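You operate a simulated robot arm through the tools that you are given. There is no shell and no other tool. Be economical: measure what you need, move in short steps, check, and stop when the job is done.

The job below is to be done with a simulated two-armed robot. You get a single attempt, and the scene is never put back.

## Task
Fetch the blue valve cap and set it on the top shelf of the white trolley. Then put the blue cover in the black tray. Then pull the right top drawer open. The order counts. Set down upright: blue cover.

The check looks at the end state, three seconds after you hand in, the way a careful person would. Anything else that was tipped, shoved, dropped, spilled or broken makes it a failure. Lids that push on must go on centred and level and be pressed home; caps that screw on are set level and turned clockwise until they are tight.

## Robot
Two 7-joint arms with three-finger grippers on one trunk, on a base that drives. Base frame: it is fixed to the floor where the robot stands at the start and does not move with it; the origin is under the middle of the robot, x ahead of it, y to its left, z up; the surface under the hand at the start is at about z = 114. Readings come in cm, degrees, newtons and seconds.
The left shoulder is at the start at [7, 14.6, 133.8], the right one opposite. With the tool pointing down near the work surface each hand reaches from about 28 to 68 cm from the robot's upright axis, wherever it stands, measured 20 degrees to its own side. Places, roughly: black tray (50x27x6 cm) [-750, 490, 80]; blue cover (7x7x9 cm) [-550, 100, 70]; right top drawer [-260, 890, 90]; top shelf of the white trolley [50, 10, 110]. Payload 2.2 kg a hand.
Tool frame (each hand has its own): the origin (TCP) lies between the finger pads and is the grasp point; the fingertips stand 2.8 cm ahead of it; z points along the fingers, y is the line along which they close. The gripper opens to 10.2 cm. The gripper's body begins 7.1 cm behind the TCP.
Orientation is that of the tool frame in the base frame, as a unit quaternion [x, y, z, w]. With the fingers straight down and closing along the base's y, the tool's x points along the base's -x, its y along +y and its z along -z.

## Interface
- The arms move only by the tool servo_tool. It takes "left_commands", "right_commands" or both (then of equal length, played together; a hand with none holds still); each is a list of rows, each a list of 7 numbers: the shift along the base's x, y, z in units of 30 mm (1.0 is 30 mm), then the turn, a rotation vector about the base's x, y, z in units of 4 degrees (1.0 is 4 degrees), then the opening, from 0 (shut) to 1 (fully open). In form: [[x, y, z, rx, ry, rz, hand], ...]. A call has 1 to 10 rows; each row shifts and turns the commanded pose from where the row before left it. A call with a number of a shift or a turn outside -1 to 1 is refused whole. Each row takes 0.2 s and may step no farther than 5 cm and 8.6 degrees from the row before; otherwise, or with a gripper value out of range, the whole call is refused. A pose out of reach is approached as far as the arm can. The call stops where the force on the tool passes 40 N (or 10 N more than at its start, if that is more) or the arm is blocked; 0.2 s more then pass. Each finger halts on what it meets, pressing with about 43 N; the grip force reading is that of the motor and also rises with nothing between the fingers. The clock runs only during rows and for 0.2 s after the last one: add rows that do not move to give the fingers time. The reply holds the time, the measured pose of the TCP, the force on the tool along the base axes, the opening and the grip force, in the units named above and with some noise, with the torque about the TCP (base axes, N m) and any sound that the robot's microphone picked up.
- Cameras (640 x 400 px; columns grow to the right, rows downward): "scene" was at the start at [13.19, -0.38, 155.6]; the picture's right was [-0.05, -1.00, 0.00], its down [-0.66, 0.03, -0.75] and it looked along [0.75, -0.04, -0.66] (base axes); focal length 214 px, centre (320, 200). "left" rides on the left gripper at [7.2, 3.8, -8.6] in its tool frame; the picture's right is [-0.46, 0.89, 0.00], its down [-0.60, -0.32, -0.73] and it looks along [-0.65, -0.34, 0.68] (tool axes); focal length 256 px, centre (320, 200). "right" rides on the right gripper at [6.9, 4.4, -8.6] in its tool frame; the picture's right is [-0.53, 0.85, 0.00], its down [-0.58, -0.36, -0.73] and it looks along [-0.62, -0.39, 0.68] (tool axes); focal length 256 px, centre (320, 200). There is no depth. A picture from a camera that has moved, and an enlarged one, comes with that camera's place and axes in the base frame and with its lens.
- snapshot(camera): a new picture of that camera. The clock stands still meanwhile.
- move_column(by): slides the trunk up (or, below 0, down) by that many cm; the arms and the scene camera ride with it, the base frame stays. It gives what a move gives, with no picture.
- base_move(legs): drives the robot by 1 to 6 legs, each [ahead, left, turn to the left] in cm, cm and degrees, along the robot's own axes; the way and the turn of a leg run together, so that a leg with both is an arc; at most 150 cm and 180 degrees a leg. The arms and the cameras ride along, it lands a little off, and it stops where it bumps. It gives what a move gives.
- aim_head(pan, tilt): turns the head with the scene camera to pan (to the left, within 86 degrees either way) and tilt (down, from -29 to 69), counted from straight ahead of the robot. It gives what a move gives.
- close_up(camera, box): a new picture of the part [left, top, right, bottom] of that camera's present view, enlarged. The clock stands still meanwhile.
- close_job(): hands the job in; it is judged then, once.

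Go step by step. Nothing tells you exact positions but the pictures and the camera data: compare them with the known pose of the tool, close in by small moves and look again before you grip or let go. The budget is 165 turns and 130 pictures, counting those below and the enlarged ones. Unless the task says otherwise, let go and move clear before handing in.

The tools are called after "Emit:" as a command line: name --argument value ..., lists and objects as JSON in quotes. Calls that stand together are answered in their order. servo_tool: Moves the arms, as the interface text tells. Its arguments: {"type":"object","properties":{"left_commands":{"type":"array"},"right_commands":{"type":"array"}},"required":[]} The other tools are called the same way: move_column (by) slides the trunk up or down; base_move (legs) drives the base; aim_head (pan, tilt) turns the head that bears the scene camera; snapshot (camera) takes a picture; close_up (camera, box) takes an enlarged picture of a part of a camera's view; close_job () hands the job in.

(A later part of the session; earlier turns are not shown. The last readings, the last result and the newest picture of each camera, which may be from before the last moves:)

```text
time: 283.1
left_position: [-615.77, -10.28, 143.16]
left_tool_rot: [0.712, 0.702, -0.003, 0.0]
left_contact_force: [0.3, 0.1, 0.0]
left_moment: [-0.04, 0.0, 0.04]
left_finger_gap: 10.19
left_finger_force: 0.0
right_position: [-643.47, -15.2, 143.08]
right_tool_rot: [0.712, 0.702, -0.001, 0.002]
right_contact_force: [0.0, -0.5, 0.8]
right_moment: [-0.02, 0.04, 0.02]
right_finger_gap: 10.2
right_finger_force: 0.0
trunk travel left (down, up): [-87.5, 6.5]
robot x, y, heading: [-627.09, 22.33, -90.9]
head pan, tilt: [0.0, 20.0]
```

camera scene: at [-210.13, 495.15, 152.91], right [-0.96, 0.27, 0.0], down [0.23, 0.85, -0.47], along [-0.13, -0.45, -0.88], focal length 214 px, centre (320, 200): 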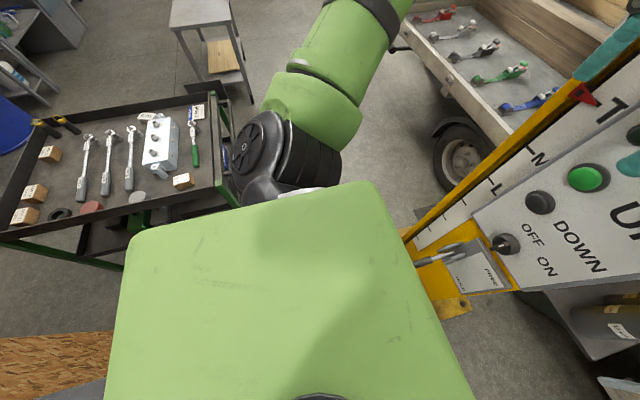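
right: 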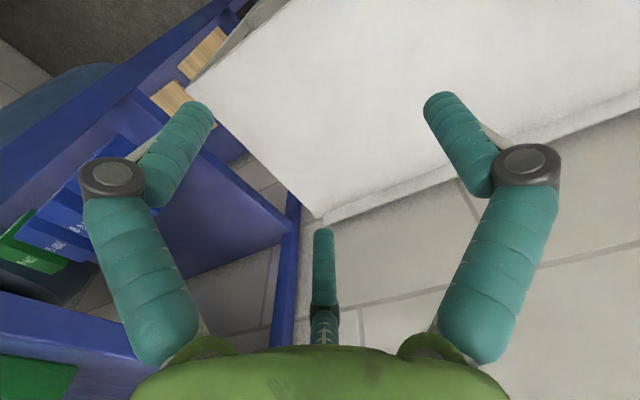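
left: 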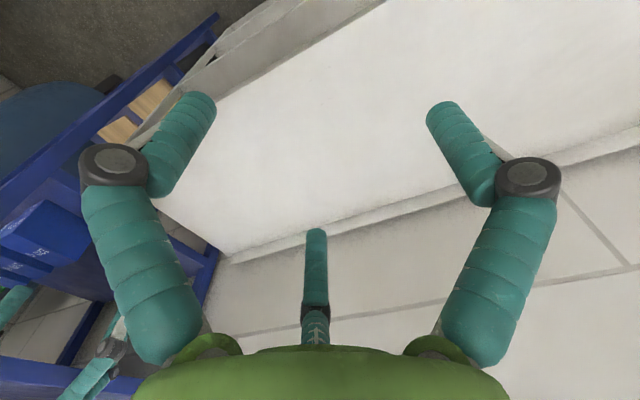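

Emit:
base_move --legs '[[27, 0, 1], [0, 145, 0], [0, 145, 0], [0, 135, 0]]'

Emit:
aim_head --pan 0 --tilt 35

Emit:
snapshot --camera "scene"

```text
time: 304.9
left_position: [-194.85, -54.55, 143.17]
left_tool_rot: [0.735, 0.678, -0.002, 0.001]
left_contact_force: [0.0, -0.2, -0.1]
left_moment: [-0.01, -0.01, -0.03]
left_finger_gap: 10.2
left_finger_force: 0.1
right_position: [-222.76, -57.33, 143.03]
right_tool_rot: [0.735, 0.678, -0.001, 0.002]
right_contact_force: [0.3, -0.1, 0.1]
right_moment: [-0.01, 0.02, 0.0]
right_finger_gap: 10.22
right_finger_force: 0.1
trunk travel left (down, up): [-87.5, 6.5]
robot x, y, heading: [-204.1, -20.63, -94.7]
head pan, tilt: [0.0, 20.0]
```

```text
time: 305.6
left_position: [-194.67, -54.52, 143.16]
left_tool_rot: [0.735, 0.678, -0.003, 0.0]
left_contact_force: [0.4, -0.4, -0.4]
left_moment: [-0.04, 0.0, -0.03]
left_finger_gap: 10.2
left_finger_force: 0.1
right_position: [-222.65, -57.49, 143.11]
right_tool_rot: [0.735, 0.678, -0.001, 0.002]
right_contact_force: [-0.1, -0.2, 0.1]
right_moment: [-0.03, 0.03, 0.02]
right_finger_gap: 10.2
right_finger_force: 0.1
trunk travel left (down, up): [-87.5, 6.5]
robot x, y, heading: [-203.66, -20.6, -94.4]
head pan, tilt: [0.0, 35.0]
```

```text
67 pictures are left
camera scene: at [-205.17, -34.4, 156.57], right [-1.0, 0.08, 0.0], down [0.05, 0.57, -0.82], along [-0.07, -0.82, -0.57], focal length 214 px, centre (320, 200)
```

scene: 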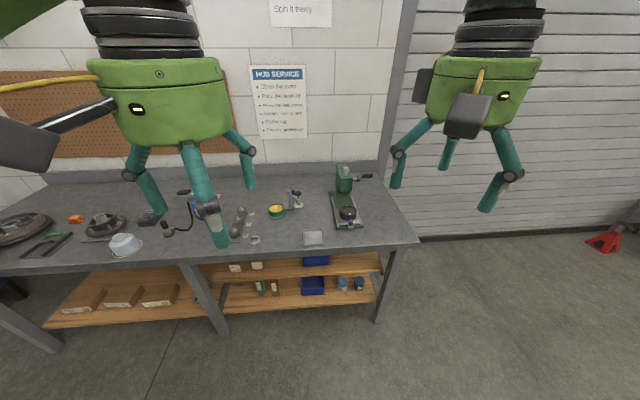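

Emit:
close_up --camera "scene" --box '[240, 160, 384, 250]'

Emit:
close_up --camera "scene" --box '[220, 250, 400, 310]'

```text
4.44 times, centred on (312, 205) of scene
camera zoom: at [-205.17, -34.4, 156.57], right [-1.0, 0.08, 0.0], down [0.05, 0.57, -0.82], along [-0.07, -0.82, -0.57], focal length 953 px, centre (356, 178)
```

zoom: 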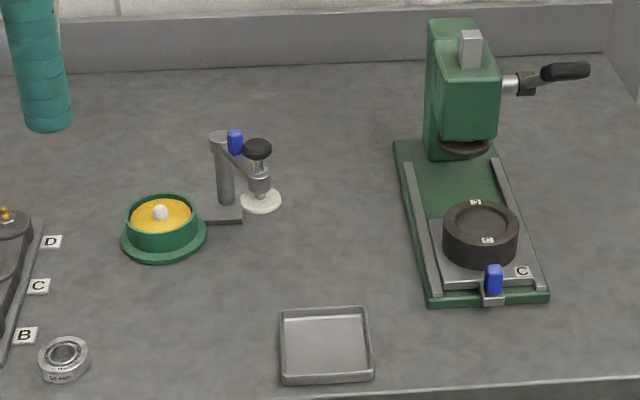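

```text
3.56 times, centred on (310, 280) of scene
camera zoom: at [-205.17, -34.4, 156.57], right [-1.0, 0.08, 0.0], down [0.05, 0.57, -0.82], along [-0.07, -0.82, -0.57], focal length 763 px, centre (356, -84)
```

zoom: 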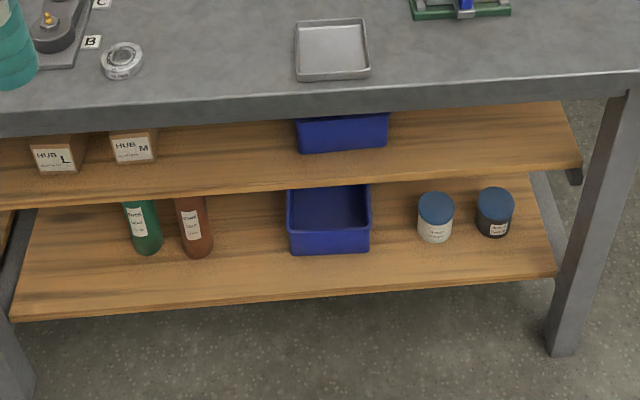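

Those blue bits are latch tabs of fixtures, not caps. The left bench by the trolley (blue cabinet with a brass valve, blue barrel) is unsearched up close, so I go there.

Emit:
base_move --legs '[[-10, 0, 94.5], [130, 0, 0], [0, 120, 0], [0, 60, 0]]'

Emit:
aim_head --pan 10 --tilt 25

Emit:
snapshot --camera "scene"

```text
time: 324.7
left_position: [-53.59, 180.66, 143.12]
left_tool_rot: [-0.008, 1.0, -0.001, 0.002]
left_contact_force: [-0.1, 0.6, -0.4]
left_moment: [0.07, 0.0, 0.04]
left_finger_gap: 10.17
left_finger_force: 0.1
right_position: [-48.03, 153.04, 143.02]
right_tool_rot: [-0.008, 1.0, 0.001, 0.001]
right_contact_force: [-0.9, 0.0, 0.0]
right_moment: [0.01, 0.03, 0.01]
right_finger_gap: 10.19
right_finger_force: 0.0
trunk travel left (down, up): [-87.5, 6.5]
robot x, y, heading: [-86.36, 168.39, 0.6]
head pan, tilt: [0.0, 35.0]
```

```text
time: 325.4
left_position: [-53.73, 180.89, 143.19]
left_tool_rot: [-0.008, 1.0, -0.001, 0.002]
left_contact_force: [0.2, 0.1, -0.4]
left_moment: [0.0, -0.02, -0.01]
left_finger_gap: 10.24
left_finger_force: 0.1
right_position: [-48.01, 153.34, 143.15]
right_tool_rot: [-0.007, 1.0, 0.001, 0.002]
right_contact_force: [-0.1, 0.0, 0.8]
right_moment: [-0.02, -0.03, -0.02]
right_finger_gap: 10.21
right_finger_force: 0.1
trunk travel left (down, up): [-87.5, 6.5]
robot x, y, heading: [-86.24, 168.52, 1.1]
head pan, tilt: [10.0, 25.0]
```

```text
64 pictures are left
camera scene: at [-72.57, 170.35, 158.14], right [0.19, -0.98, 0.0], down [-0.42, -0.08, -0.91], along [0.89, 0.17, -0.42], focal length 214 px, centre (320, 200)
```

scene: 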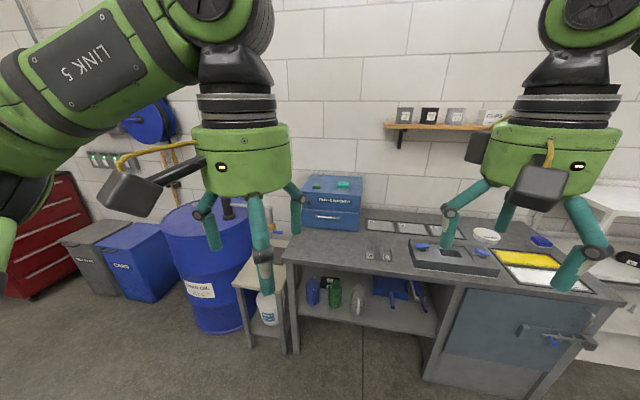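

Emit:
close_up --camera "scene" --box '[220, 160, 400, 320]'

Emit:
close_up --camera "scene" --box '[360, 90, 580, 250]'

```text
2.50 times, centred on (310, 240) of scene
camera zoom: at [-72.57, 170.35, 158.14], right [0.19, -0.98, 0.0], down [-0.42, -0.08, -0.91], along [0.89, 0.17, -0.42], focal length 536 px, centre (345, 100)
```

zoom: 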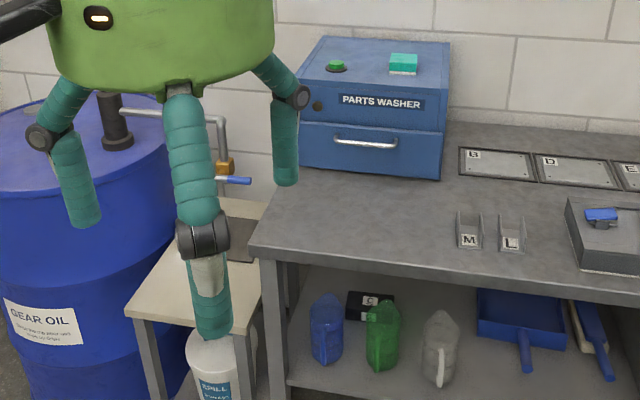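

```text
2.50 times, centred on (470, 170) of scene
camera zoom: at [-72.57, 170.35, 158.14], right [0.19, -0.98, 0.0], down [-0.42, -0.08, -0.91], along [0.89, 0.17, -0.42], focal length 536 px, centre (-55, 275)
```

zoom: 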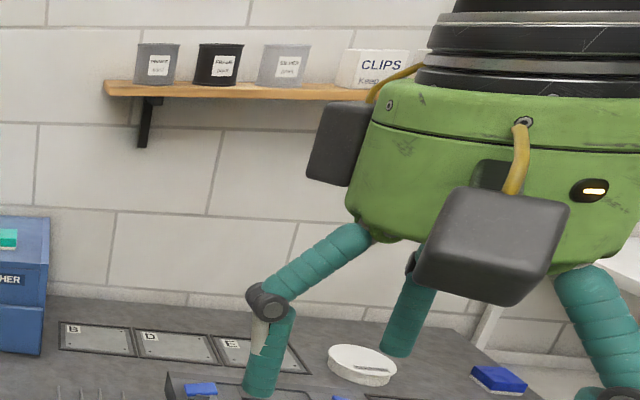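

Not here. I turn to check the white trolley's lower shelves and the blue rack beside it.

Emit:
base_move --legs '[[-10, -90, 0], [0, -70, -35]]'

Emit:
aim_head --pan 0 --tilt 25

Emit:
snapshot --camera "scene"

```text
time: 333.6
left_position: [-80.73, 4.01, 143.15]
left_tool_rot: [0.298, 0.955, -0.002, 0.001]
left_contact_force: [1.1, -0.9, 0.1]
left_moment: [0.0, -0.01, 0.01]
left_finger_gap: 10.22
left_finger_force: 0.1
right_position: [-92.09, -21.6, 143.19]
right_tool_rot: [0.298, 0.955, 0.001, 0.002]
right_contact_force: [0.9, 0.3, 0.5]
right_moment: [-0.02, 0.01, 0.0]
right_finger_gap: 10.2
right_finger_force: 0.1
trunk travel left (down, up): [-87.5, 6.5]
robot x, y, heading: [-114.61, 12.75, -34.7]
head pan, tilt: [10.0, 25.0]
```

```text
time: 334.3
left_position: [-80.75, 3.86, 143.11]
left_tool_rot: [0.298, 0.955, -0.002, 0.001]
left_contact_force: [0.1, 0.4, -0.1]
left_moment: [-0.02, 0.0, -0.02]
left_finger_gap: 10.22
left_finger_force: 0.1
right_position: [-92.24, -21.78, 143.12]
right_tool_rot: [0.299, 0.954, 0.0, 0.001]
right_contact_force: [0.5, 0.4, 0.8]
right_moment: [-0.05, 0.02, 0.0]
right_finger_gap: 10.19
right_finger_force: 0.0
trunk travel left (down, up): [-87.5, 6.5]
robot x, y, heading: [-114.89, 12.72, -34.8]
head pan, tilt: [0.0, 25.0]
```

```text
61 pictures are left
camera scene: at [-103.17, 4.83, 158.14], right [-0.57, -0.82, 0.0], down [-0.35, 0.24, -0.91], along [0.74, -0.52, -0.42], focal length 214 px, centre (320, 200)
```

scene: 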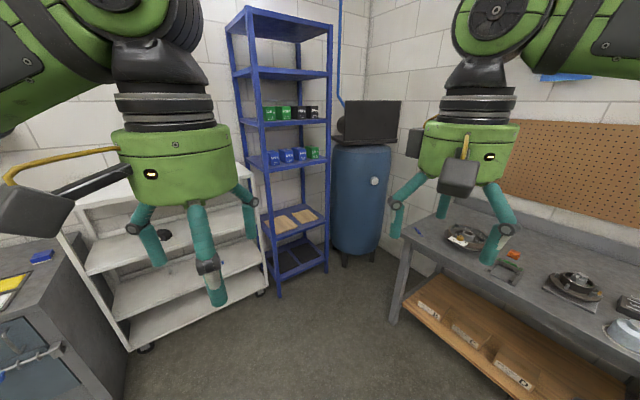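

Nothing here. The torque wrenches (2 Nm/4 Nm) and the "4 Nm" sign on the far rack suggest caps there, so I drive back to inspect that rack closely.

Emit:
base_move --legs '[[0, 0, -145], [148, 15, 0], [148, 0, 0], [148, 0, 0], [75, 0, 0]]'

```text
time: 365.4
left_position: [-671.44, -30.54, 143.15]
left_tool_rot: [1.0, -0.002, -0.002, -0.002]
left_contact_force: [-0.3, -0.5, 0.7]
left_moment: [0.02, 0.01, 0.0]
left_finger_gap: 10.2
left_finger_force: 0.0
right_position: [-676.61, -2.87, 143.14]
right_tool_rot: [1.0, 0.0, -0.003, 0.001]
right_contact_force: [0.1, 0.8, -0.1]
right_moment: [0.01, 0.0, 0.01]
right_finger_gap: 10.21
right_finger_force: 0.1
trunk travel left (down, up): [-87.5, 6.5]
robot x, y, heading: [-639.02, -18.53, 179.7]
head pan, tilt: [0.0, 25.0]
```

Emit:
base_move --legs '[[0, -145, 0], [0, -140, 0]]'

Emit:
aim_head --pan 0 --tilt 40

Emit:
snapshot --camera "scene"

Emit:
close_up --camera "scene" --box '[220, 130, 440, 270]'

```text
time: 379.1
left_position: [-674.6, 250.09, 143.18]
left_tool_rot: [1.0, 0.026, -0.002, -0.002]
left_contact_force: [0.3, -0.4, 0.1]
left_moment: [0.01, -0.03, 0.0]
left_finger_gap: 10.17
left_finger_force: 0.1
right_position: [-681.29, 277.47, 143.09]
right_tool_rot: [1.0, 0.027, -0.002, 0.0]
right_contact_force: [0.6, 0.3, -0.1]
right_moment: [0.03, -0.02, -0.02]
right_finger_gap: 10.23
right_finger_force: 0.0
trunk travel left (down, up): [-87.5, 6.5]
robot x, y, heading: [-642.39, 263.64, -177.0]
head pan, tilt: [0.0, 25.0]
```

```text
time: 379.8
left_position: [-674.42, 250.23, 143.14]
left_tool_rot: [1.0, 0.027, -0.002, -0.002]
left_contact_force: [0.4, -0.8, 0.3]
left_moment: [0.02, -0.05, 0.0]
left_finger_gap: 10.19
left_finger_force: 0.1
right_position: [-681.29, 277.6, 143.03]
right_tool_rot: [1.0, 0.027, -0.002, 0.001]
right_contact_force: [-0.1, 0.2, -0.3]
right_moment: [-0.04, 0.02, -0.04]
right_finger_gap: 10.2
right_finger_force: 0.1
trunk travel left (down, up): [-87.5, 6.5]
robot x, y, heading: [-642.08, 264.14, -177.3]
head pan, tilt: [0.0, 40.0]
```

```text
60 pictures are left
camera scene: at [-655.98, 263.24, 155.82], right [-0.05, 1.0, 0.0], down [0.64, 0.03, -0.77], along [-0.77, -0.04, -0.64], focal length 214 px, centre (320, 200)
```

scene: 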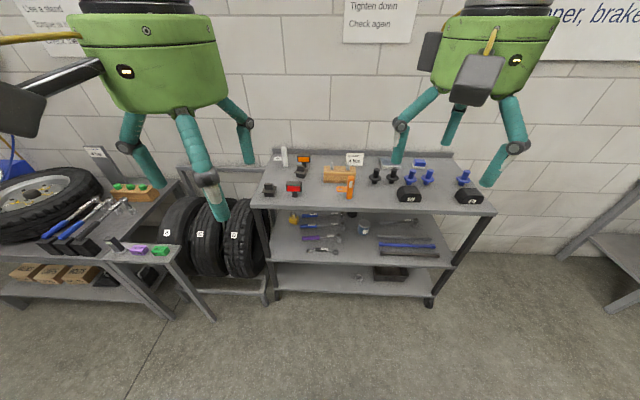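

```text
2.86 times, centred on (330, 200) of scene
camera zoom: at [-655.98, 263.24, 155.82], right [-0.05, 1.0, 0.0], down [0.64, 0.03, -0.77], along [-0.77, -0.04, -0.64], focal length 613 px, centre (291, 200)
```

zoom: 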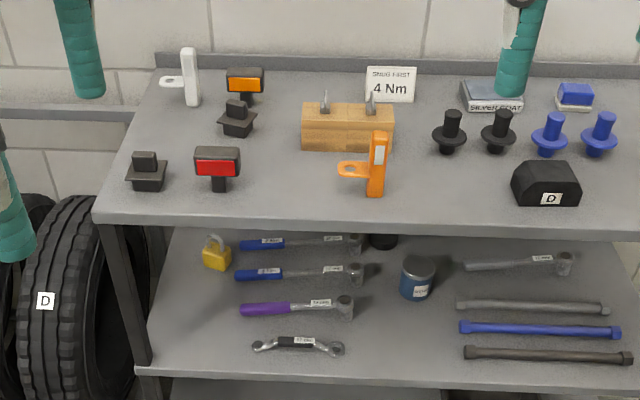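

These look like bungs, not valve caps. I zoom on the cap block and the tyre from this angle.

Emit:
close_up --camera "scene" --box '[0, 150, 180, 270]'

Emit:
aim_head --pan 35 --tilt 35

Emit:
snapshot --camera "scene"

```text
3.33 times, centred on (90, 210) of scene
camera zoom: at [-655.98, 263.24, 155.82], right [-0.05, 1.0, 0.0], down [0.64, 0.03, -0.77], along [-0.77, -0.04, -0.64], focal length 715 px, centre (1087, 167)
```

zoom: 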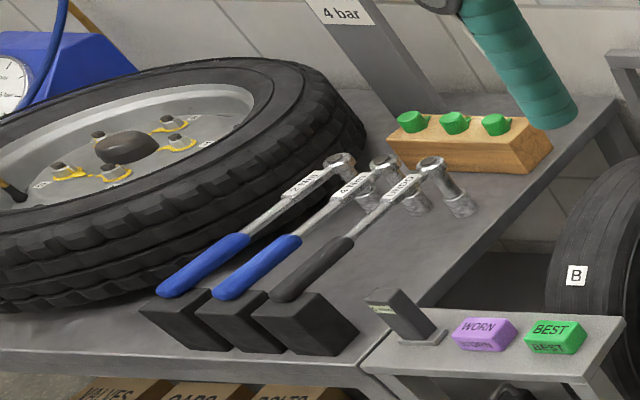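

```text
time: 380.8
left_position: [-674.56, 250.22, 143.14]
left_tool_rot: [1.0, 0.027, -0.002, 0.0]
left_contact_force: [-0.5, 1.2, -0.3]
left_moment: [0.01, -0.02, 0.04]
left_finger_gap: 10.18
left_finger_force: 0.0
right_position: [-681.21, 277.55, 142.96]
right_tool_rot: [1.0, 0.028, -0.002, 0.001]
right_contact_force: [0.3, 0.5, 0.7]
right_moment: [0.0, 0.01, -0.01]
right_finger_gap: 10.21
right_finger_force: 0.1
trunk travel left (down, up): [-87.5, 6.5]
robot x, y, heading: [-642.5, 264.34, -176.9]
head pan, tilt: [35.0, 35.0]
```

```text
57 pictures are left
camera scene: at [-654.44, 258.28, 156.56], right [-0.61, 0.79, 0.0], down [0.45, 0.35, -0.82], along [-0.65, -0.5, -0.57], focal length 214 px, centre (320, 200)
```

scene: 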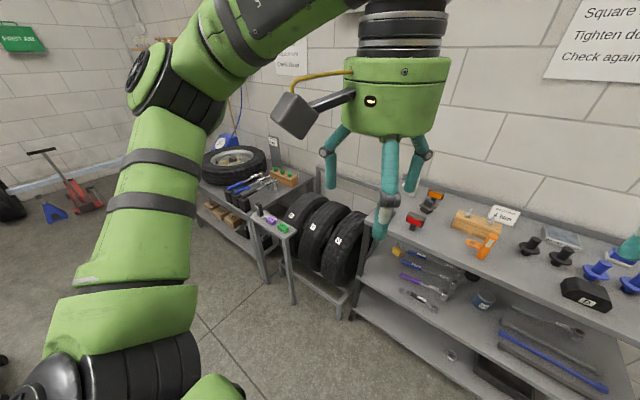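

The green ones are wheel-nut indicators. Small blue/white cylinders stood on the metal shelving by the rear wall bench; I go back there for a close look.

Emit:
base_move --legs '[[0, 0, -93], [148, 14, 0], [148, 0, 0], [148, 0, 0], [60, 0, 0]]'

Emit:
aim_head --pan -30 --tilt 10

Emit:
snapshot --camera "scene"

```text
time: 409.3
left_position: [-639.39, 806.87, 143.09]
left_tool_rot: [-0.686, 0.728, 0.0, 0.003]
left_contact_force: [-0.4, 0.7, 0.2]
left_moment: [-0.03, -0.03, -0.01]
left_finger_gap: 10.21
left_finger_force: 0.0
right_position: [-611.35, 810.46, 143.17]
right_tool_rot: [-0.687, 0.727, 0.002, 0.001]
right_contact_force: [0.6, 0.1, 0.8]
right_moment: [-0.02, 0.01, -0.01]
right_finger_gap: 10.19
right_finger_force: 0.1
trunk travel left (down, up): [-87.5, 6.5]
robot x, y, heading: [-629.34, 774.29, 86.4]
head pan, tilt: [35.0, 35.0]
```

```text
time: 410.7
left_position: [-639.25, 807.19, 143.15]
left_tool_rot: [-0.686, 0.728, -0.001, 0.003]
left_contact_force: [0.6, 0.4, 0.1]
left_moment: [0.01, 0.03, 0.0]
left_finger_gap: 10.2
left_finger_force: 0.2
right_position: [-611.33, 810.86, 143.27]
right_tool_rot: [-0.686, 0.727, 0.001, 0.001]
right_contact_force: [-0.1, -0.2, -0.3]
right_moment: [0.02, -0.02, 0.02]
right_finger_gap: 10.2
right_finger_force: 0.1
trunk travel left (down, up): [-87.5, 6.5]
robot x, y, heading: [-629.37, 773.47, 86.4]
head pan, tilt: [-30.0, 10.0]
```

```text
56 pictures are left
camera scene: at [-624.13, 786.34, 160.58], right [0.83, -0.55, 0.0], down [-0.1, -0.14, -0.98], along [0.54, 0.82, -0.17], focal length 214 px, centre (320, 200)
```

scene: 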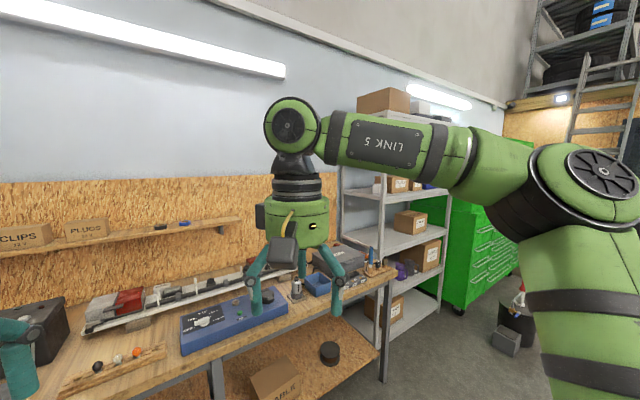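

There's a small black and a small blue disc on the wall shelf above this bench; I zoom on them.

Emit:
close_up --camera "scene" --box '[60, 195, 260, 320]'

Emit:
close_up --camera "scene" --box '[290, 160, 460, 320]'

```text
3.20 times, centred on (160, 258) of scene
camera zoom: at [-624.13, 786.34, 160.58], right [0.83, -0.55, 0.0], down [-0.1, -0.14, -0.98], along [0.54, 0.82, -0.17], focal length 686 px, centre (832, 16)
```

zoom: 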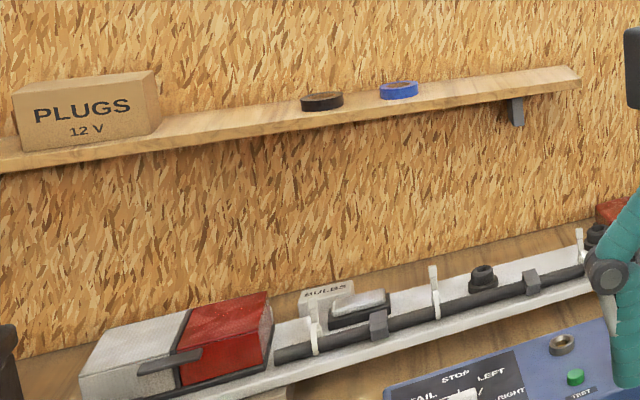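

```text
2.50 times, centred on (375, 240) of scene
camera zoom: at [-624.13, 786.34, 160.58], right [0.83, -0.55, 0.0], down [-0.1, -0.14, -0.98], along [0.54, 0.82, -0.17], focal length 536 px, centre (182, 100)
```

zoom: 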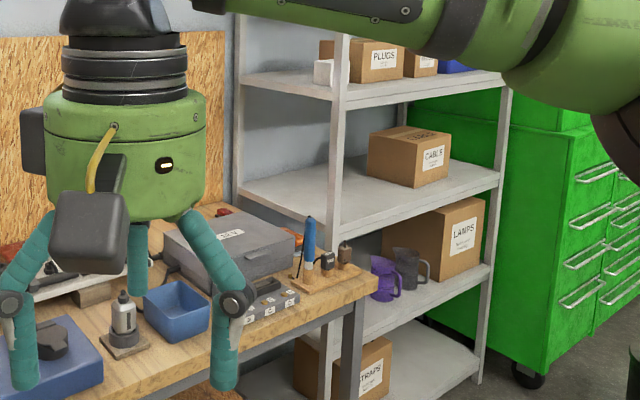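

Just tape rolls. Remaining unseen: the southwest corner and the trailer front; I head back down the aisle to look there.

Emit:
base_move --legs '[[-20, 28, 0], [0, 0, -176.5], [148, 0, 0], [148, 0, 0], [148, -10, 0], [100, -20, 0]]'

Emit:
aim_head --pan 0 --tilt 20

Emit:
snapshot --camera "scene"

```text
time: 445.5
left_position: [-680.88, 180.86, 143.33]
left_tool_rot: [0.72, 0.694, -0.001, 0.0]
left_contact_force: [-0.7, -0.1, -0.6]
left_moment: [0.04, 0.0, 0.02]
left_finger_gap: 10.23
left_finger_force: 0.1
right_position: [-708.62, 176.74, 143.08]
right_tool_rot: [0.719, 0.695, 0.001, 0.002]
right_contact_force: [-0.5, -0.3, 0.1]
right_moment: [0.06, -0.01, 0.0]
right_finger_gap: 10.2
right_finger_force: 0.0
trunk travel left (down, up): [-87.5, 6.5]
robot x, y, heading: [-691.31, 214.1, -92.2]
head pan, tilt: [-30.0, 10.0]
stopped in leg 6: the robot was blocked; the commanded pose is now the measured one
```

```text
time: 446.5
left_position: [-680.7, 181.1, 143.09]
left_tool_rot: [0.72, 0.694, -0.002, 0.0]
left_contact_force: [0.8, 0.3, -0.3]
left_moment: [0.03, -0.03, 0.04]
left_finger_gap: 10.21
left_finger_force: 0.1
right_position: [-708.59, 176.87, 143.08]
right_tool_rot: [0.72, 0.694, -0.002, 0.003]
right_contact_force: [0.0, -0.6, -0.6]
right_moment: [-0.04, 0.01, -0.02]
right_finger_gap: 10.22
right_finger_force: 0.2
trunk travel left (down, up): [-87.5, 6.5]
robot x, y, heading: [-691.15, 214.26, -92.4]
head pan, tilt: [0.0, 20.0]
```

```text
53 pictures are left
camera scene: at [-692.13, 200.12, 158.95], right [-1.0, 0.04, 0.0], down [0.01, 0.34, -0.94], along [-0.04, -0.94, -0.34], focal length 214 px, centre (320, 200)
```

scene: 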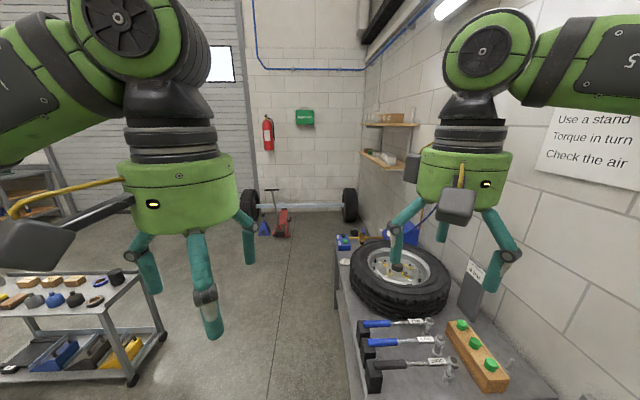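

I drifted right and bumped, likely the small tyre stand. I back off left and check it.

Emit:
base_move --legs '[[-8, 48, 2]]'

Emit:
aim_head --pan -50 --tilt 45

Emit:
snapshot --camera "scene"

```text
time: 449.3
left_position: [-631.43, 188.73, 143.2]
left_tool_rot: [0.705, 0.709, -0.002, 0.002]
left_contact_force: [-0.1, -0.4, 0.3]
left_moment: [0.01, -0.02, 0.0]
left_finger_gap: 10.22
left_finger_force: 0.1
right_position: [-659.06, 183.27, 143.03]
right_tool_rot: [0.704, 0.71, 0.0, 0.002]
right_contact_force: [-0.8, 0.1, 0.1]
right_moment: [-0.04, -0.01, -0.01]
right_finger_gap: 10.21
right_finger_force: 0.0
trunk travel left (down, up): [-87.5, 6.5]
robot x, y, heading: [-643.44, 221.44, -89.7]
head pan, tilt: [0.0, 20.0]
```

```text
time: 450.5
left_position: [-631.29, 188.75, 143.22]
left_tool_rot: [0.705, 0.709, -0.002, 0.001]
left_contact_force: [-1.0, -0.3, -0.8]
left_moment: [-0.03, -0.02, 0.02]
left_finger_gap: 10.2
left_finger_force: 0.2
right_position: [-658.87, 183.2, 143.06]
right_tool_rot: [0.704, 0.71, -0.002, 0.003]
right_contact_force: [-0.3, 0.1, 1.2]
right_moment: [0.0, 0.01, 0.01]
right_finger_gap: 10.18
right_finger_force: 0.1
trunk travel left (down, up): [-87.5, 6.5]
robot x, y, heading: [-643.23, 221.96, -89.6]
head pan, tilt: [-50.0, 45.0]
```

```text
52 pictures are left
camera scene: at [-649.7, 211.34, 155.09], right [-0.65, 0.76, 0.0], down [0.54, 0.46, -0.71], along [-0.54, -0.46, -0.71], focal length 214 px, centre (320, 200)
```

scene: 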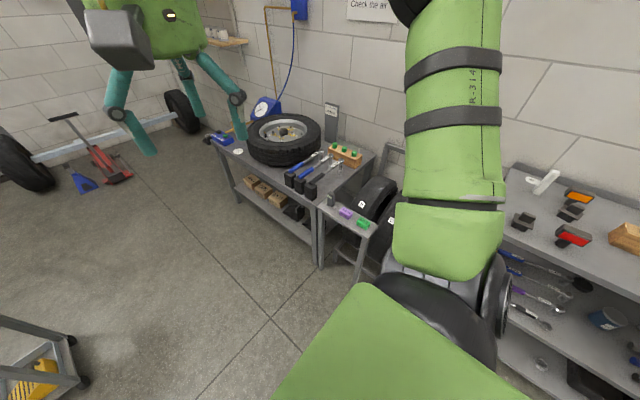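

All stands intact. I zoom on the southwest corner and the cart's far end from here.

Emit:
close_up --camera "scene" --box '[0, 80, 220, 220]'

Emit:
close_up --camera "scene" --box '[200, 90, 360, 190]'

Emit:
aim_head --pan 70 --tilt 25

Emit:
snapshot --camera "scene"

```text
2.86 times, centred on (110, 150) of scene
camera zoom: at [-649.7, 211.34, 155.09], right [-0.65, 0.76, 0.0], down [0.54, 0.46, -0.71], along [-0.54, -0.46, -0.71], focal length 613 px, centre (920, 343)
```

zoom: 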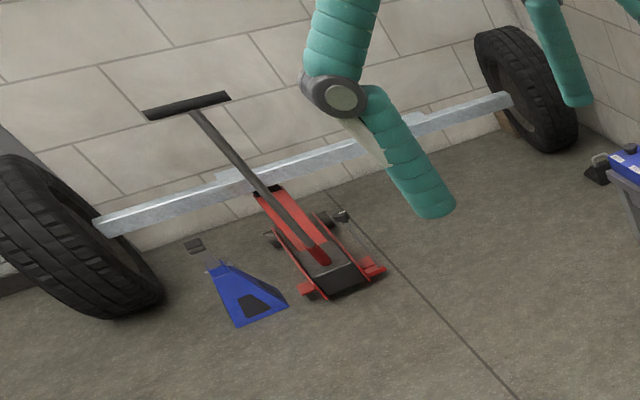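

```text
4.00 times, centred on (280, 140) of scene
camera zoom: at [-649.7, 211.34, 155.09], right [-0.65, 0.76, 0.0], down [0.54, 0.46, -0.71], along [-0.54, -0.46, -0.71], focal length 858 px, centre (480, 440)
```

zoom: 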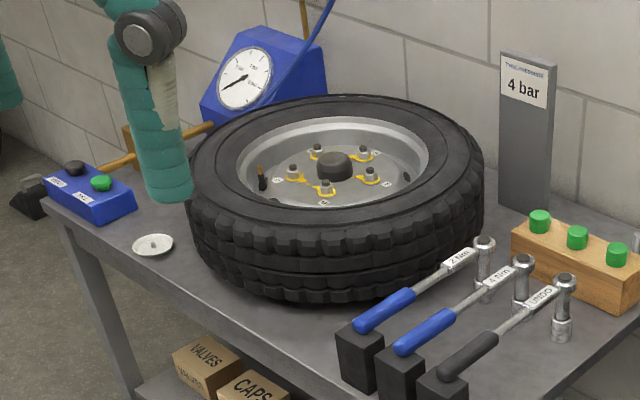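

```text
time: 452.5
left_position: [-631.16, 188.72, 143.11]
left_tool_rot: [0.705, 0.71, -0.002, 0.0]
left_contact_force: [0.3, 0.5, -0.9]
left_moment: [-0.04, 0.02, 0.01]
left_finger_gap: 10.2
left_finger_force: 0.1
right_position: [-658.82, 183.3, 143.02]
right_tool_rot: [0.704, 0.71, -0.002, 0.003]
right_contact_force: [-0.7, 0.3, 0.3]
right_moment: [0.0, 0.01, -0.02]
right_finger_gap: 10.21
right_finger_force: 0.1
trunk travel left (down, up): [-87.5, 6.5]
robot x, y, heading: [-643.09, 221.17, -89.8]
head pan, tilt: [70.0, 25.0]
```

```text
49 pictures are left
camera scene: at [-634.8, 213.5, 158.14], right [-0.34, -0.94, 0.0], down [-0.4, 0.14, -0.91], along [0.85, -0.31, -0.42], focal length 214 px, centre (320, 200)
```

scene: 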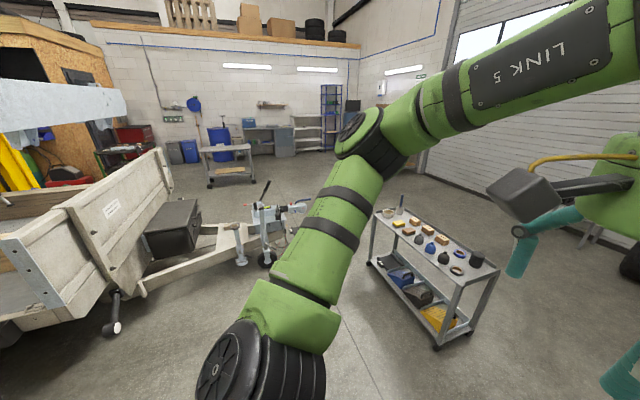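

Nothing there. I never zoomed on the wooden table with the valve-like blocks, so I sidestep back up the aisle to it.

Emit:
base_move --legs '[[0, 0, -90], [12, 0, 0], [0, -145, 0], [0, -145, 0], [0, -90, 0]]'

Emit:
aim_head --pan 0 --tilt 40

Emit:
close_up --camera "scene" --box '[270, 130, 550, 305]'

```text
time: 475.8
left_position: [-698.17, 592.72, 143.24]
left_tool_rot: [1.0, 0.021, -0.001, -0.001]
left_contact_force: [1.3, 0.0, -1.1]
left_moment: [0.01, -0.02, -0.04]
left_finger_gap: 10.18
left_finger_force: 0.1
right_position: [-704.57, 620.07, 143.29]
right_tool_rot: [1.0, 0.022, -0.002, 0.001]
right_contact_force: [-0.6, 0.1, 0.5]
right_moment: [0.03, 0.01, -0.01]
right_finger_gap: 10.2
right_finger_force: 0.0
trunk travel left (down, up): [-87.5, 6.5]
robot x, y, heading: [-665.97, 606.05, -177.7]
head pan, tilt: [70.0, 25.0]
```

```text
time: 477.2
left_position: [-698.22, 592.82, 143.17]
left_tool_rot: [1.0, 0.021, -0.002, -0.001]
left_contact_force: [0.1, 0.5, -0.9]
left_moment: [0.01, 0.0, 0.01]
left_finger_gap: 10.2
left_finger_force: 0.0
right_position: [-704.6, 620.3, 143.1]
right_tool_rot: [1.0, 0.022, -0.003, 0.001]
right_contact_force: [0.0, 0.7, 0.1]
right_moment: [0.0, -0.04, 0.02]
right_finger_gap: 10.21
right_finger_force: 0.0
trunk travel left (down, up): [-87.5, 6.5]
robot x, y, heading: [-665.86, 606.07, -177.7]
head pan, tilt: [0.0, 40.0]
```

```text
2.29 times, centred on (410, 218) of scene
camera zoom: at [-679.46, 605.54, 155.81], right [-0.04, 1.0, 0.0], down [0.64, 0.03, -0.77], along [-0.77, -0.03, -0.64], focal length 490 px, centre (114, 160)
```

zoom: 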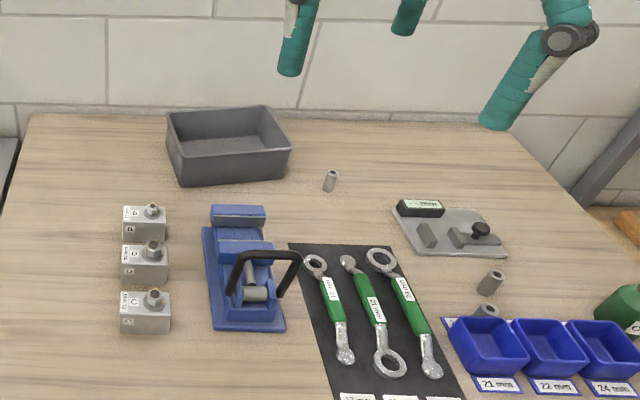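

No cap here either. A row of five coloured items (red/white/black/green/blue) lies along the trailer's east edge near (-348, 330–426); I'll go round south to view those.

Emit:
base_move --legs '[[-8, 20, -2.3], [0, 148, 0], [0, 148, 0], [0, 145, 0], [-12, 140, 0]]'

```text
time: 505.9
left_position: [-629.5, -3.11, 143.05]
left_tool_rot: [0.997, 0.071, -0.002, -0.001]
left_contact_force: [0.6, -0.1, -0.8]
left_moment: [-0.01, -0.01, 0.0]
left_finger_gap: 10.19
left_finger_force: 0.0
right_position: [-638.65, 23.52, 143.24]
right_tool_rot: [0.997, 0.071, -0.003, 0.002]
right_contact_force: [-0.6, 0.2, -0.1]
right_moment: [0.0, -0.02, -0.03]
right_finger_gap: 10.21
right_finger_force: 0.0
trunk travel left (down, up): [-87.5, 6.5]
robot x, y, heading: [-599.11, 12.72, -172.1]
head pan, tilt: [0.0, 40.0]
```

Emit:
base_move --legs '[[0, 15, 0], [0, 0, 172], [148, 0, 0], [148, 0, 0], [35, 0, 0]]'

```text
time: 530.1
left_position: [-240.42, 48.53, 143.35]
left_tool_rot: [-0.055, 0.998, -0.001, 0.004]
left_contact_force: [-0.8, -0.4, 0.0]
left_moment: [-0.01, -0.04, 0.0]
left_finger_gap: 10.2
left_finger_force: 0.0
right_position: [-232.29, 21.64, 143.35]
right_tool_rot: [-0.056, 0.998, 0.002, 0.004]
right_contact_force: [-1.0, 0.8, -0.4]
right_moment: [-0.02, -0.02, -0.01]
right_finger_gap: 10.22
right_finger_force: 0.1
trunk travel left (down, up): [-87.5, 6.5]
robot x, y, heading: [-271.38, 33.51, 5.9]
head pan, tilt: [0.0, 40.0]
```

Emit:
base_move --legs '[[0, 0, 84], [130, 0, 0], [100, 0, 0]]'

Emit:
aim_head --pan 25 --tilt 25

Emit:
snapshot --camera "scene"

```text
time: 545.1
left_position: [-306.09, 293.78, 143.21]
left_tool_rot: [0.748, -0.664, -0.001, -0.003]
left_contact_force: [0.4, -0.1, 0.5]
left_moment: [0.02, 0.0, -0.02]
left_finger_gap: 10.18
left_finger_force: 0.0
right_position: [-279.19, 302.23, 143.25]
right_tool_rot: [0.748, -0.663, -0.003, -0.002]
right_contact_force: [-0.7, -0.4, 0.6]
right_moment: [0.02, 0.0, -0.02]
right_finger_gap: 10.18
right_finger_force: 0.0
trunk travel left (down, up): [-87.5, 6.5]
robot x, y, heading: [-290.44, 262.63, 96.8]
head pan, tilt: [0.0, 40.0]
```

```text
time: 546.0
left_position: [-305.95, 293.93, 143.14]
left_tool_rot: [0.748, -0.664, 0.0, -0.003]
left_contact_force: [0.4, 0.3, 0.0]
left_moment: [0.05, 0.0, 0.01]
left_finger_gap: 10.19
left_finger_force: 0.0
right_position: [-279.21, 302.3, 143.09]
right_tool_rot: [0.748, -0.663, -0.002, -0.001]
right_contact_force: [-0.3, -0.1, -0.4]
right_moment: [-0.01, -0.02, 0.03]
right_finger_gap: 10.2
right_finger_force: 0.1
trunk travel left (down, up): [-87.5, 6.5]
robot x, y, heading: [-290.41, 262.57, 96.7]
head pan, tilt: [25.0, 25.0]
```

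```text
47 pictures are left
camera scene: at [-295.99, 275.6, 158.13], right [0.85, 0.52, 0.0], down [0.22, -0.36, -0.91], along [-0.47, 0.77, -0.42], focal length 214 px, centre (320, 200)
```

scene: 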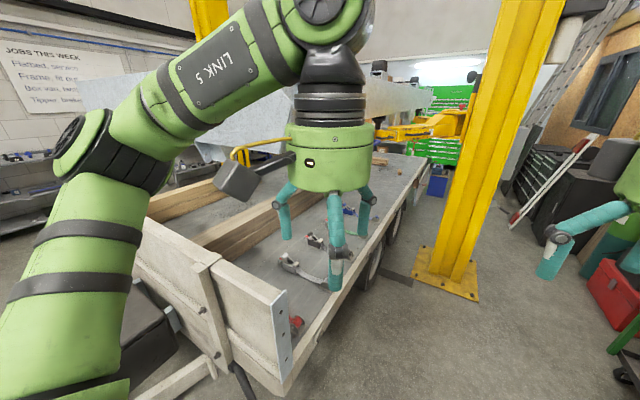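

Emit:
close_up --camera "scene" --box '[230, 160, 430, 340]'

Emit:
aim_head --pan 45 --tilt 60

Emit:
snapshot --camera "left"

```text
2.22 times, centred on (330, 250) of scene
camera zoom: at [-295.99, 275.6, 158.13], right [0.85, 0.52, 0.0], down [0.22, -0.36, -0.91], along [-0.47, 0.77, -0.42], focal length 477 px, centre (298, 89)
```

zoom: 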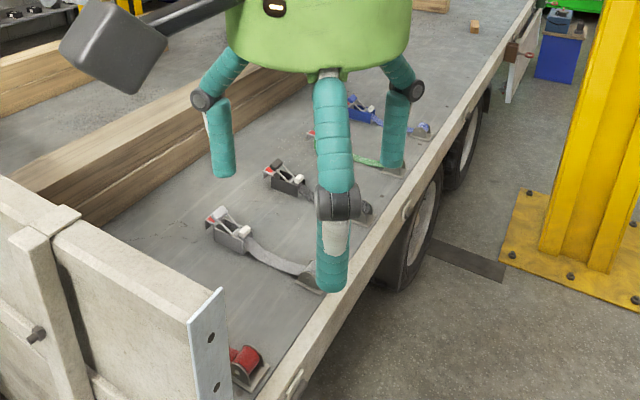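

```text
time: 547.0
left_position: [-306.06, 293.9, 143.13]
left_tool_rot: [0.748, -0.664, 0.0, -0.002]
left_contact_force: [0.3, 0.0, -0.2]
left_moment: [-0.04, 0.06, 0.02]
left_finger_gap: 10.21
left_finger_force: 0.0
right_position: [-279.23, 302.43, 143.24]
right_tool_rot: [0.748, -0.664, -0.002, -0.001]
right_contact_force: [0.0, 0.2, -0.3]
right_moment: [-0.02, 0.0, 0.0]
right_finger_gap: 10.21
right_finger_force: 0.0
trunk travel left (down, up): [-87.5, 6.5]
robot x, y, heading: [-290.72, 262.85, 96.7]
head pan, tilt: [45.0, 60.0]
```

```text
45 pictures are left
camera left: at [-308.85, 286.32, 151.89], right [-0.93, 0.36, 0.0], down [0.24, 0.63, 0.73], along [0.26, 0.69, -0.68], focal length 256 px, centre (320, 200)
```

left: 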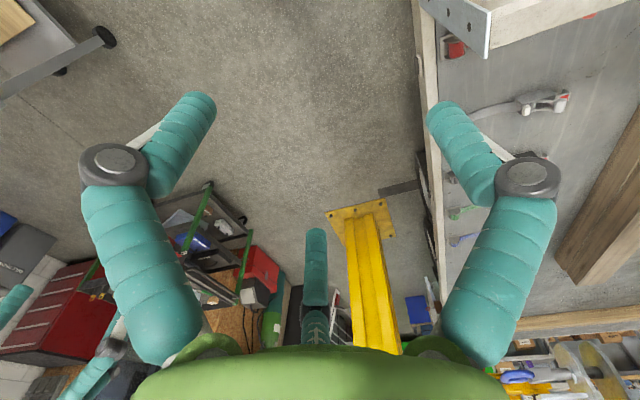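

Ratchet straps. Next I check the green-framed cart, nut bins and red chest on the east side from here.

Emit:
base_move --legs '[[0, -40, -70], [40, 0, 0]]'

Emit:
aim_head --pan 0 --tilt 25

Emit:
snapshot --camera "scene"

```text
time: 552.5
left_position: [-201.5, 289.26, 143.05]
left_tool_rot: [-0.239, 0.971, -0.002, 0.0]
left_contact_force: [0.5, 0.3, -0.9]
left_moment: [-0.04, 0.06, -0.01]
left_finger_gap: 10.2
left_finger_force: 0.0
right_position: [-184.12, 267.11, 143.01]
right_tool_rot: [-0.24, 0.971, 0.002, 0.001]
right_contact_force: [0.2, 0.8, 0.9]
right_moment: [-0.02, 0.04, -0.01]
right_finger_gap: 10.19
right_finger_force: 0.1
trunk travel left (down, up): [-87.5, 6.5]
robot x, y, heading: [-225.65, 263.33, 27.8]
head pan, tilt: [45.0, 60.0]
cut short: leg 1
```

```text
time: 553.6
left_position: [-202.07, 289.0, 143.28]
left_tool_rot: [-0.238, 0.971, -0.001, 0.003]
left_contact_force: [0.4, 0.0, -0.3]
left_moment: [-0.01, 0.0, -0.01]
left_finger_gap: 10.19
left_finger_force: 0.0
right_position: [-184.58, 267.06, 143.11]
right_tool_rot: [-0.239, 0.971, 0.001, 0.002]
right_contact_force: [1.0, -0.1, -0.1]
right_moment: [0.0, -0.01, 0.0]
right_finger_gap: 10.19
right_finger_force: 0.1
trunk travel left (down, up): [-87.5, 6.5]
robot x, y, heading: [-225.31, 263.3, 27.4]
head pan, tilt: [0.0, 25.0]
```

```text
44 pictures are left
camera scene: at [-213.34, 269.97, 158.15], right [0.46, -0.89, 0.0], down [-0.37, -0.2, -0.91], along [0.8, 0.42, -0.42], focal length 214 px, centre (320, 200)
```

scene: 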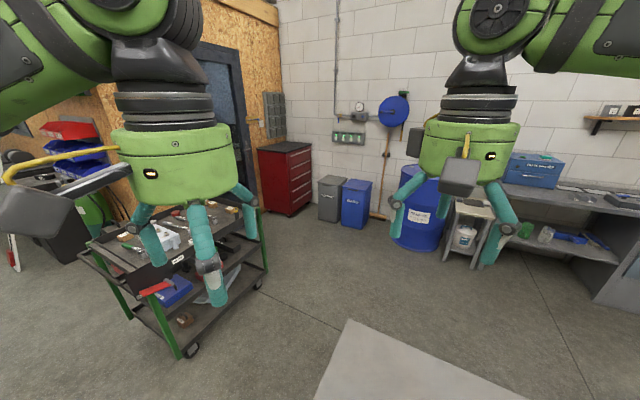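

Emit:
close_up --camera "scene" --box '[250, 85, 430, 225]'

Emit:
close_up --camera "scene" --box '[70, 185, 280, 350]'

```text
2.86 times, centred on (340, 155) of scene
camera zoom: at [-213.34, 269.97, 158.15], right [0.46, -0.89, 0.0], down [-0.37, -0.2, -0.91], along [0.8, 0.42, -0.42], focal length 613 px, centre (263, 329)
```

zoom: 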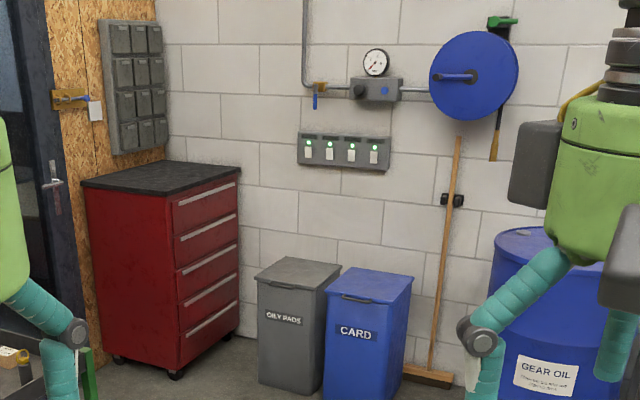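

```text
2.42 times, centred on (175, 268) of scene
camera zoom: at [-213.34, 269.97, 158.15], right [0.46, -0.89, 0.0], down [-0.37, -0.2, -0.91], along [0.8, 0.42, -0.42], focal length 520 px, centre (672, 36)
```

zoom: 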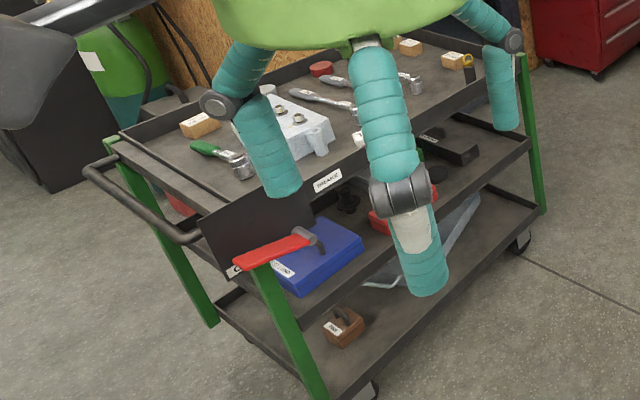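

No blue cap there. The black object on the white trolley's middle shelf deserves a look, plus the low shelves; I drive back there.

Emit:
base_move --legs '[[-35, 18, 0], [0, 0, -27.5], [0, -140, 0], [0, -90, 0], [148, 0, 0], [30, 0, 0]]'

Emit:
aim_head --pan 0 --tilt 30

Emit:
move_column --by -40

Emit:
snapshot --camera "scene"

```text
time: 576.8
left_position: [-58.75, 42.25, 143.19]
left_tool_rot: [0.009, 1.0, -0.002, 0.004]
left_contact_force: [0.4, 0.0, 1.2]
left_moment: [-0.01, -0.05, -0.02]
left_finger_gap: 10.2
left_finger_force: 0.1
right_position: [-53.93, 14.58, 143.22]
right_tool_rot: [0.008, 1.0, 0.001, 0.003]
right_contact_force: [-0.9, 0.1, 1.2]
right_moment: [0.0, -0.05, -0.03]
right_finger_gap: 10.19
right_finger_force: 0.0
trunk travel left (down, up): [-87.5, 6.5]
robot x, y, heading: [-91.81, 31.27, -1.1]
head pan, tilt: [0.0, 25.0]
```

```text
time: 577.5
left_position: [-58.5, 42.35, 143.13]
left_tool_rot: [0.01, 1.0, -0.002, 0.003]
left_contact_force: [-0.1, 0.7, 0.4]
left_moment: [-0.01, 0.0, 0.02]
left_finger_gap: 10.22
left_finger_force: 0.0
right_position: [-53.69, 14.52, 143.11]
right_tool_rot: [0.007, 1.0, 0.001, 0.003]
right_contact_force: [0.5, 0.0, -0.6]
right_moment: [0.0, -0.02, -0.01]
right_finger_gap: 10.19
right_finger_force: 0.1
trunk travel left (down, up): [-87.5, 6.5]
robot x, y, heading: [-91.32, 31.33, -1.2]
head pan, tilt: [0.0, 30.0]
```

```text
time: 581.3
left_position: [-58.45, 42.19, 103.19]
left_tool_rot: [0.01, 1.0, -0.002, 0.002]
left_contact_force: [-0.6, 0.8, -0.6]
left_moment: [0.01, -0.02, 0.01]
left_finger_gap: 10.18
left_finger_force: 0.1
right_position: [-53.7, 14.62, 103.27]
right_tool_rot: [0.008, 1.0, 0.001, 0.002]
right_contact_force: [-0.2, 0.3, 0.0]
right_moment: [0.0, -0.05, 0.02]
right_finger_gap: 10.21
right_finger_force: 0.1
trunk travel left (down, up): [-47.5, 46.5]
robot x, y, heading: [-91.12, 31.05, -1.1]
head pan, tilt: [0.0, 30.0]
```

```text
41 pictures are left
camera scene: at [-77.64, 30.8, 117.35], right [-0.02, -1.0, 0.0], down [-0.5, 0.01, -0.87], along [0.87, -0.02, -0.5], focal length 214 px, centre (320, 200)
```

scene: 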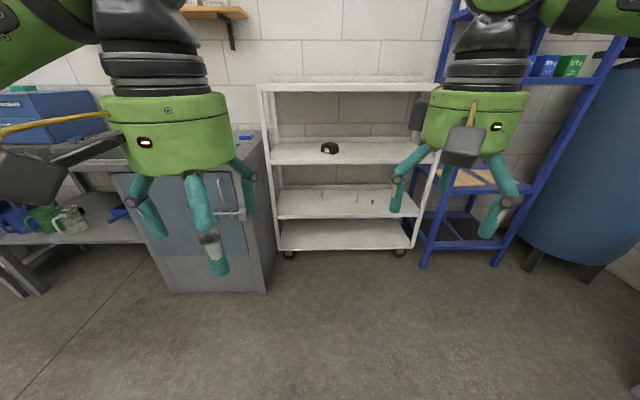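

There are small items on the trolley's third shelf, one of them blue. I zoom in.

Emit:
close_up --camera "scene" --box '[270, 130, 420, 260]'

```text
3.08 times, centred on (345, 195) of scene
camera zoom: at [-77.64, 30.8, 117.35], right [-0.02, -1.0, 0.0], down [-0.5, 0.01, -0.87], along [0.87, -0.02, -0.5], focal length 660 px, centre (243, 215)
```

zoom: 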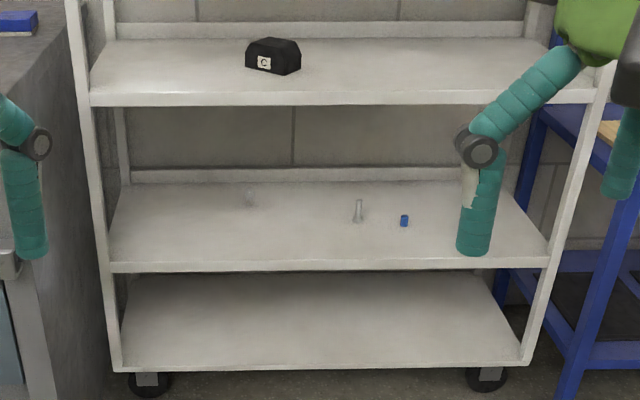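

Found: a tiny blue cap (about 2 cm) on the third shelf at about (50,-8,42), next to a clear valve-like piece. I'll lower the trunk here, tilt the right hand to 45° forward-down, then drive in.

Emit:
move_column --by -40

Emit:
servo_tool --right_commands '[[0.38, 0, -0.4, 0, -1, 0, 0.6], [0.38, 0, -0.4, 0, -1, 0, 0.6], [0.38, 0, -0.4, 0, -1, 0, 0.6], [0.38, 0, -0.4, 0, -1, 0, 0.6], [0.38, 0, -0.4, 0, -1, 0, 0.6], [0.38, 0, -0.4, 0, -1, 0, 0.6], [0.38, 0, -0.4, 0, -1, 0, 0.6], [0.38, 0, -0.4, 0, -1, 0, 0.6], [0.38, 0, -0.4, 0, -1, 0, 0.6], [0.38, 0, -0.4, 0, -1, 0, 0.6]]'

```text
time: 585.1
left_position: [-58.43, 42.25, 63.17]
left_tool_rot: [0.009, 1.0, -0.002, 0.003]
left_contact_force: [0.0, -1.3, 0.7]
left_moment: [-0.01, -0.04, -0.02]
left_finger_gap: 10.21
left_finger_force: 0.0
right_position: [-53.7, 14.47, 63.11]
right_tool_rot: [0.008, 1.0, 0.001, 0.003]
right_contact_force: [-0.3, 0.3, 0.0]
right_moment: [-0.06, -0.04, 0.0]
right_finger_gap: 10.19
right_finger_force: 0.0
trunk travel left (down, up): [-7.5, 86.5]
robot x, y, heading: [-91.35, 30.8, -1.4]
head pan, tilt: [0.0, 30.0]
```

```text
time: 587.3
left_position: [-58.31, 42.27, 63.22]
left_tool_rot: [0.01, 1.0, -0.002, 0.003]
left_contact_force: [-0.5, -0.6, -0.2]
left_moment: [0.04, 0.02, -0.01]
left_finger_gap: 10.17
left_finger_force: 0.1
right_position: [-42.34, 14.57, 51.33]
right_tool_rot: [0.007, 0.938, 0.005, 0.346]
right_contact_force: [-0.1, 0.3, 0.6]
right_moment: [-0.02, 0.03, 0.0]
right_finger_gap: 6.1
right_finger_force: 0.0
trunk travel left (down, up): [-7.5, 86.5]
robot x, y, heading: [-91.61, 30.76, -1.2]
head pan, tilt: [0.0, 30.0]
```

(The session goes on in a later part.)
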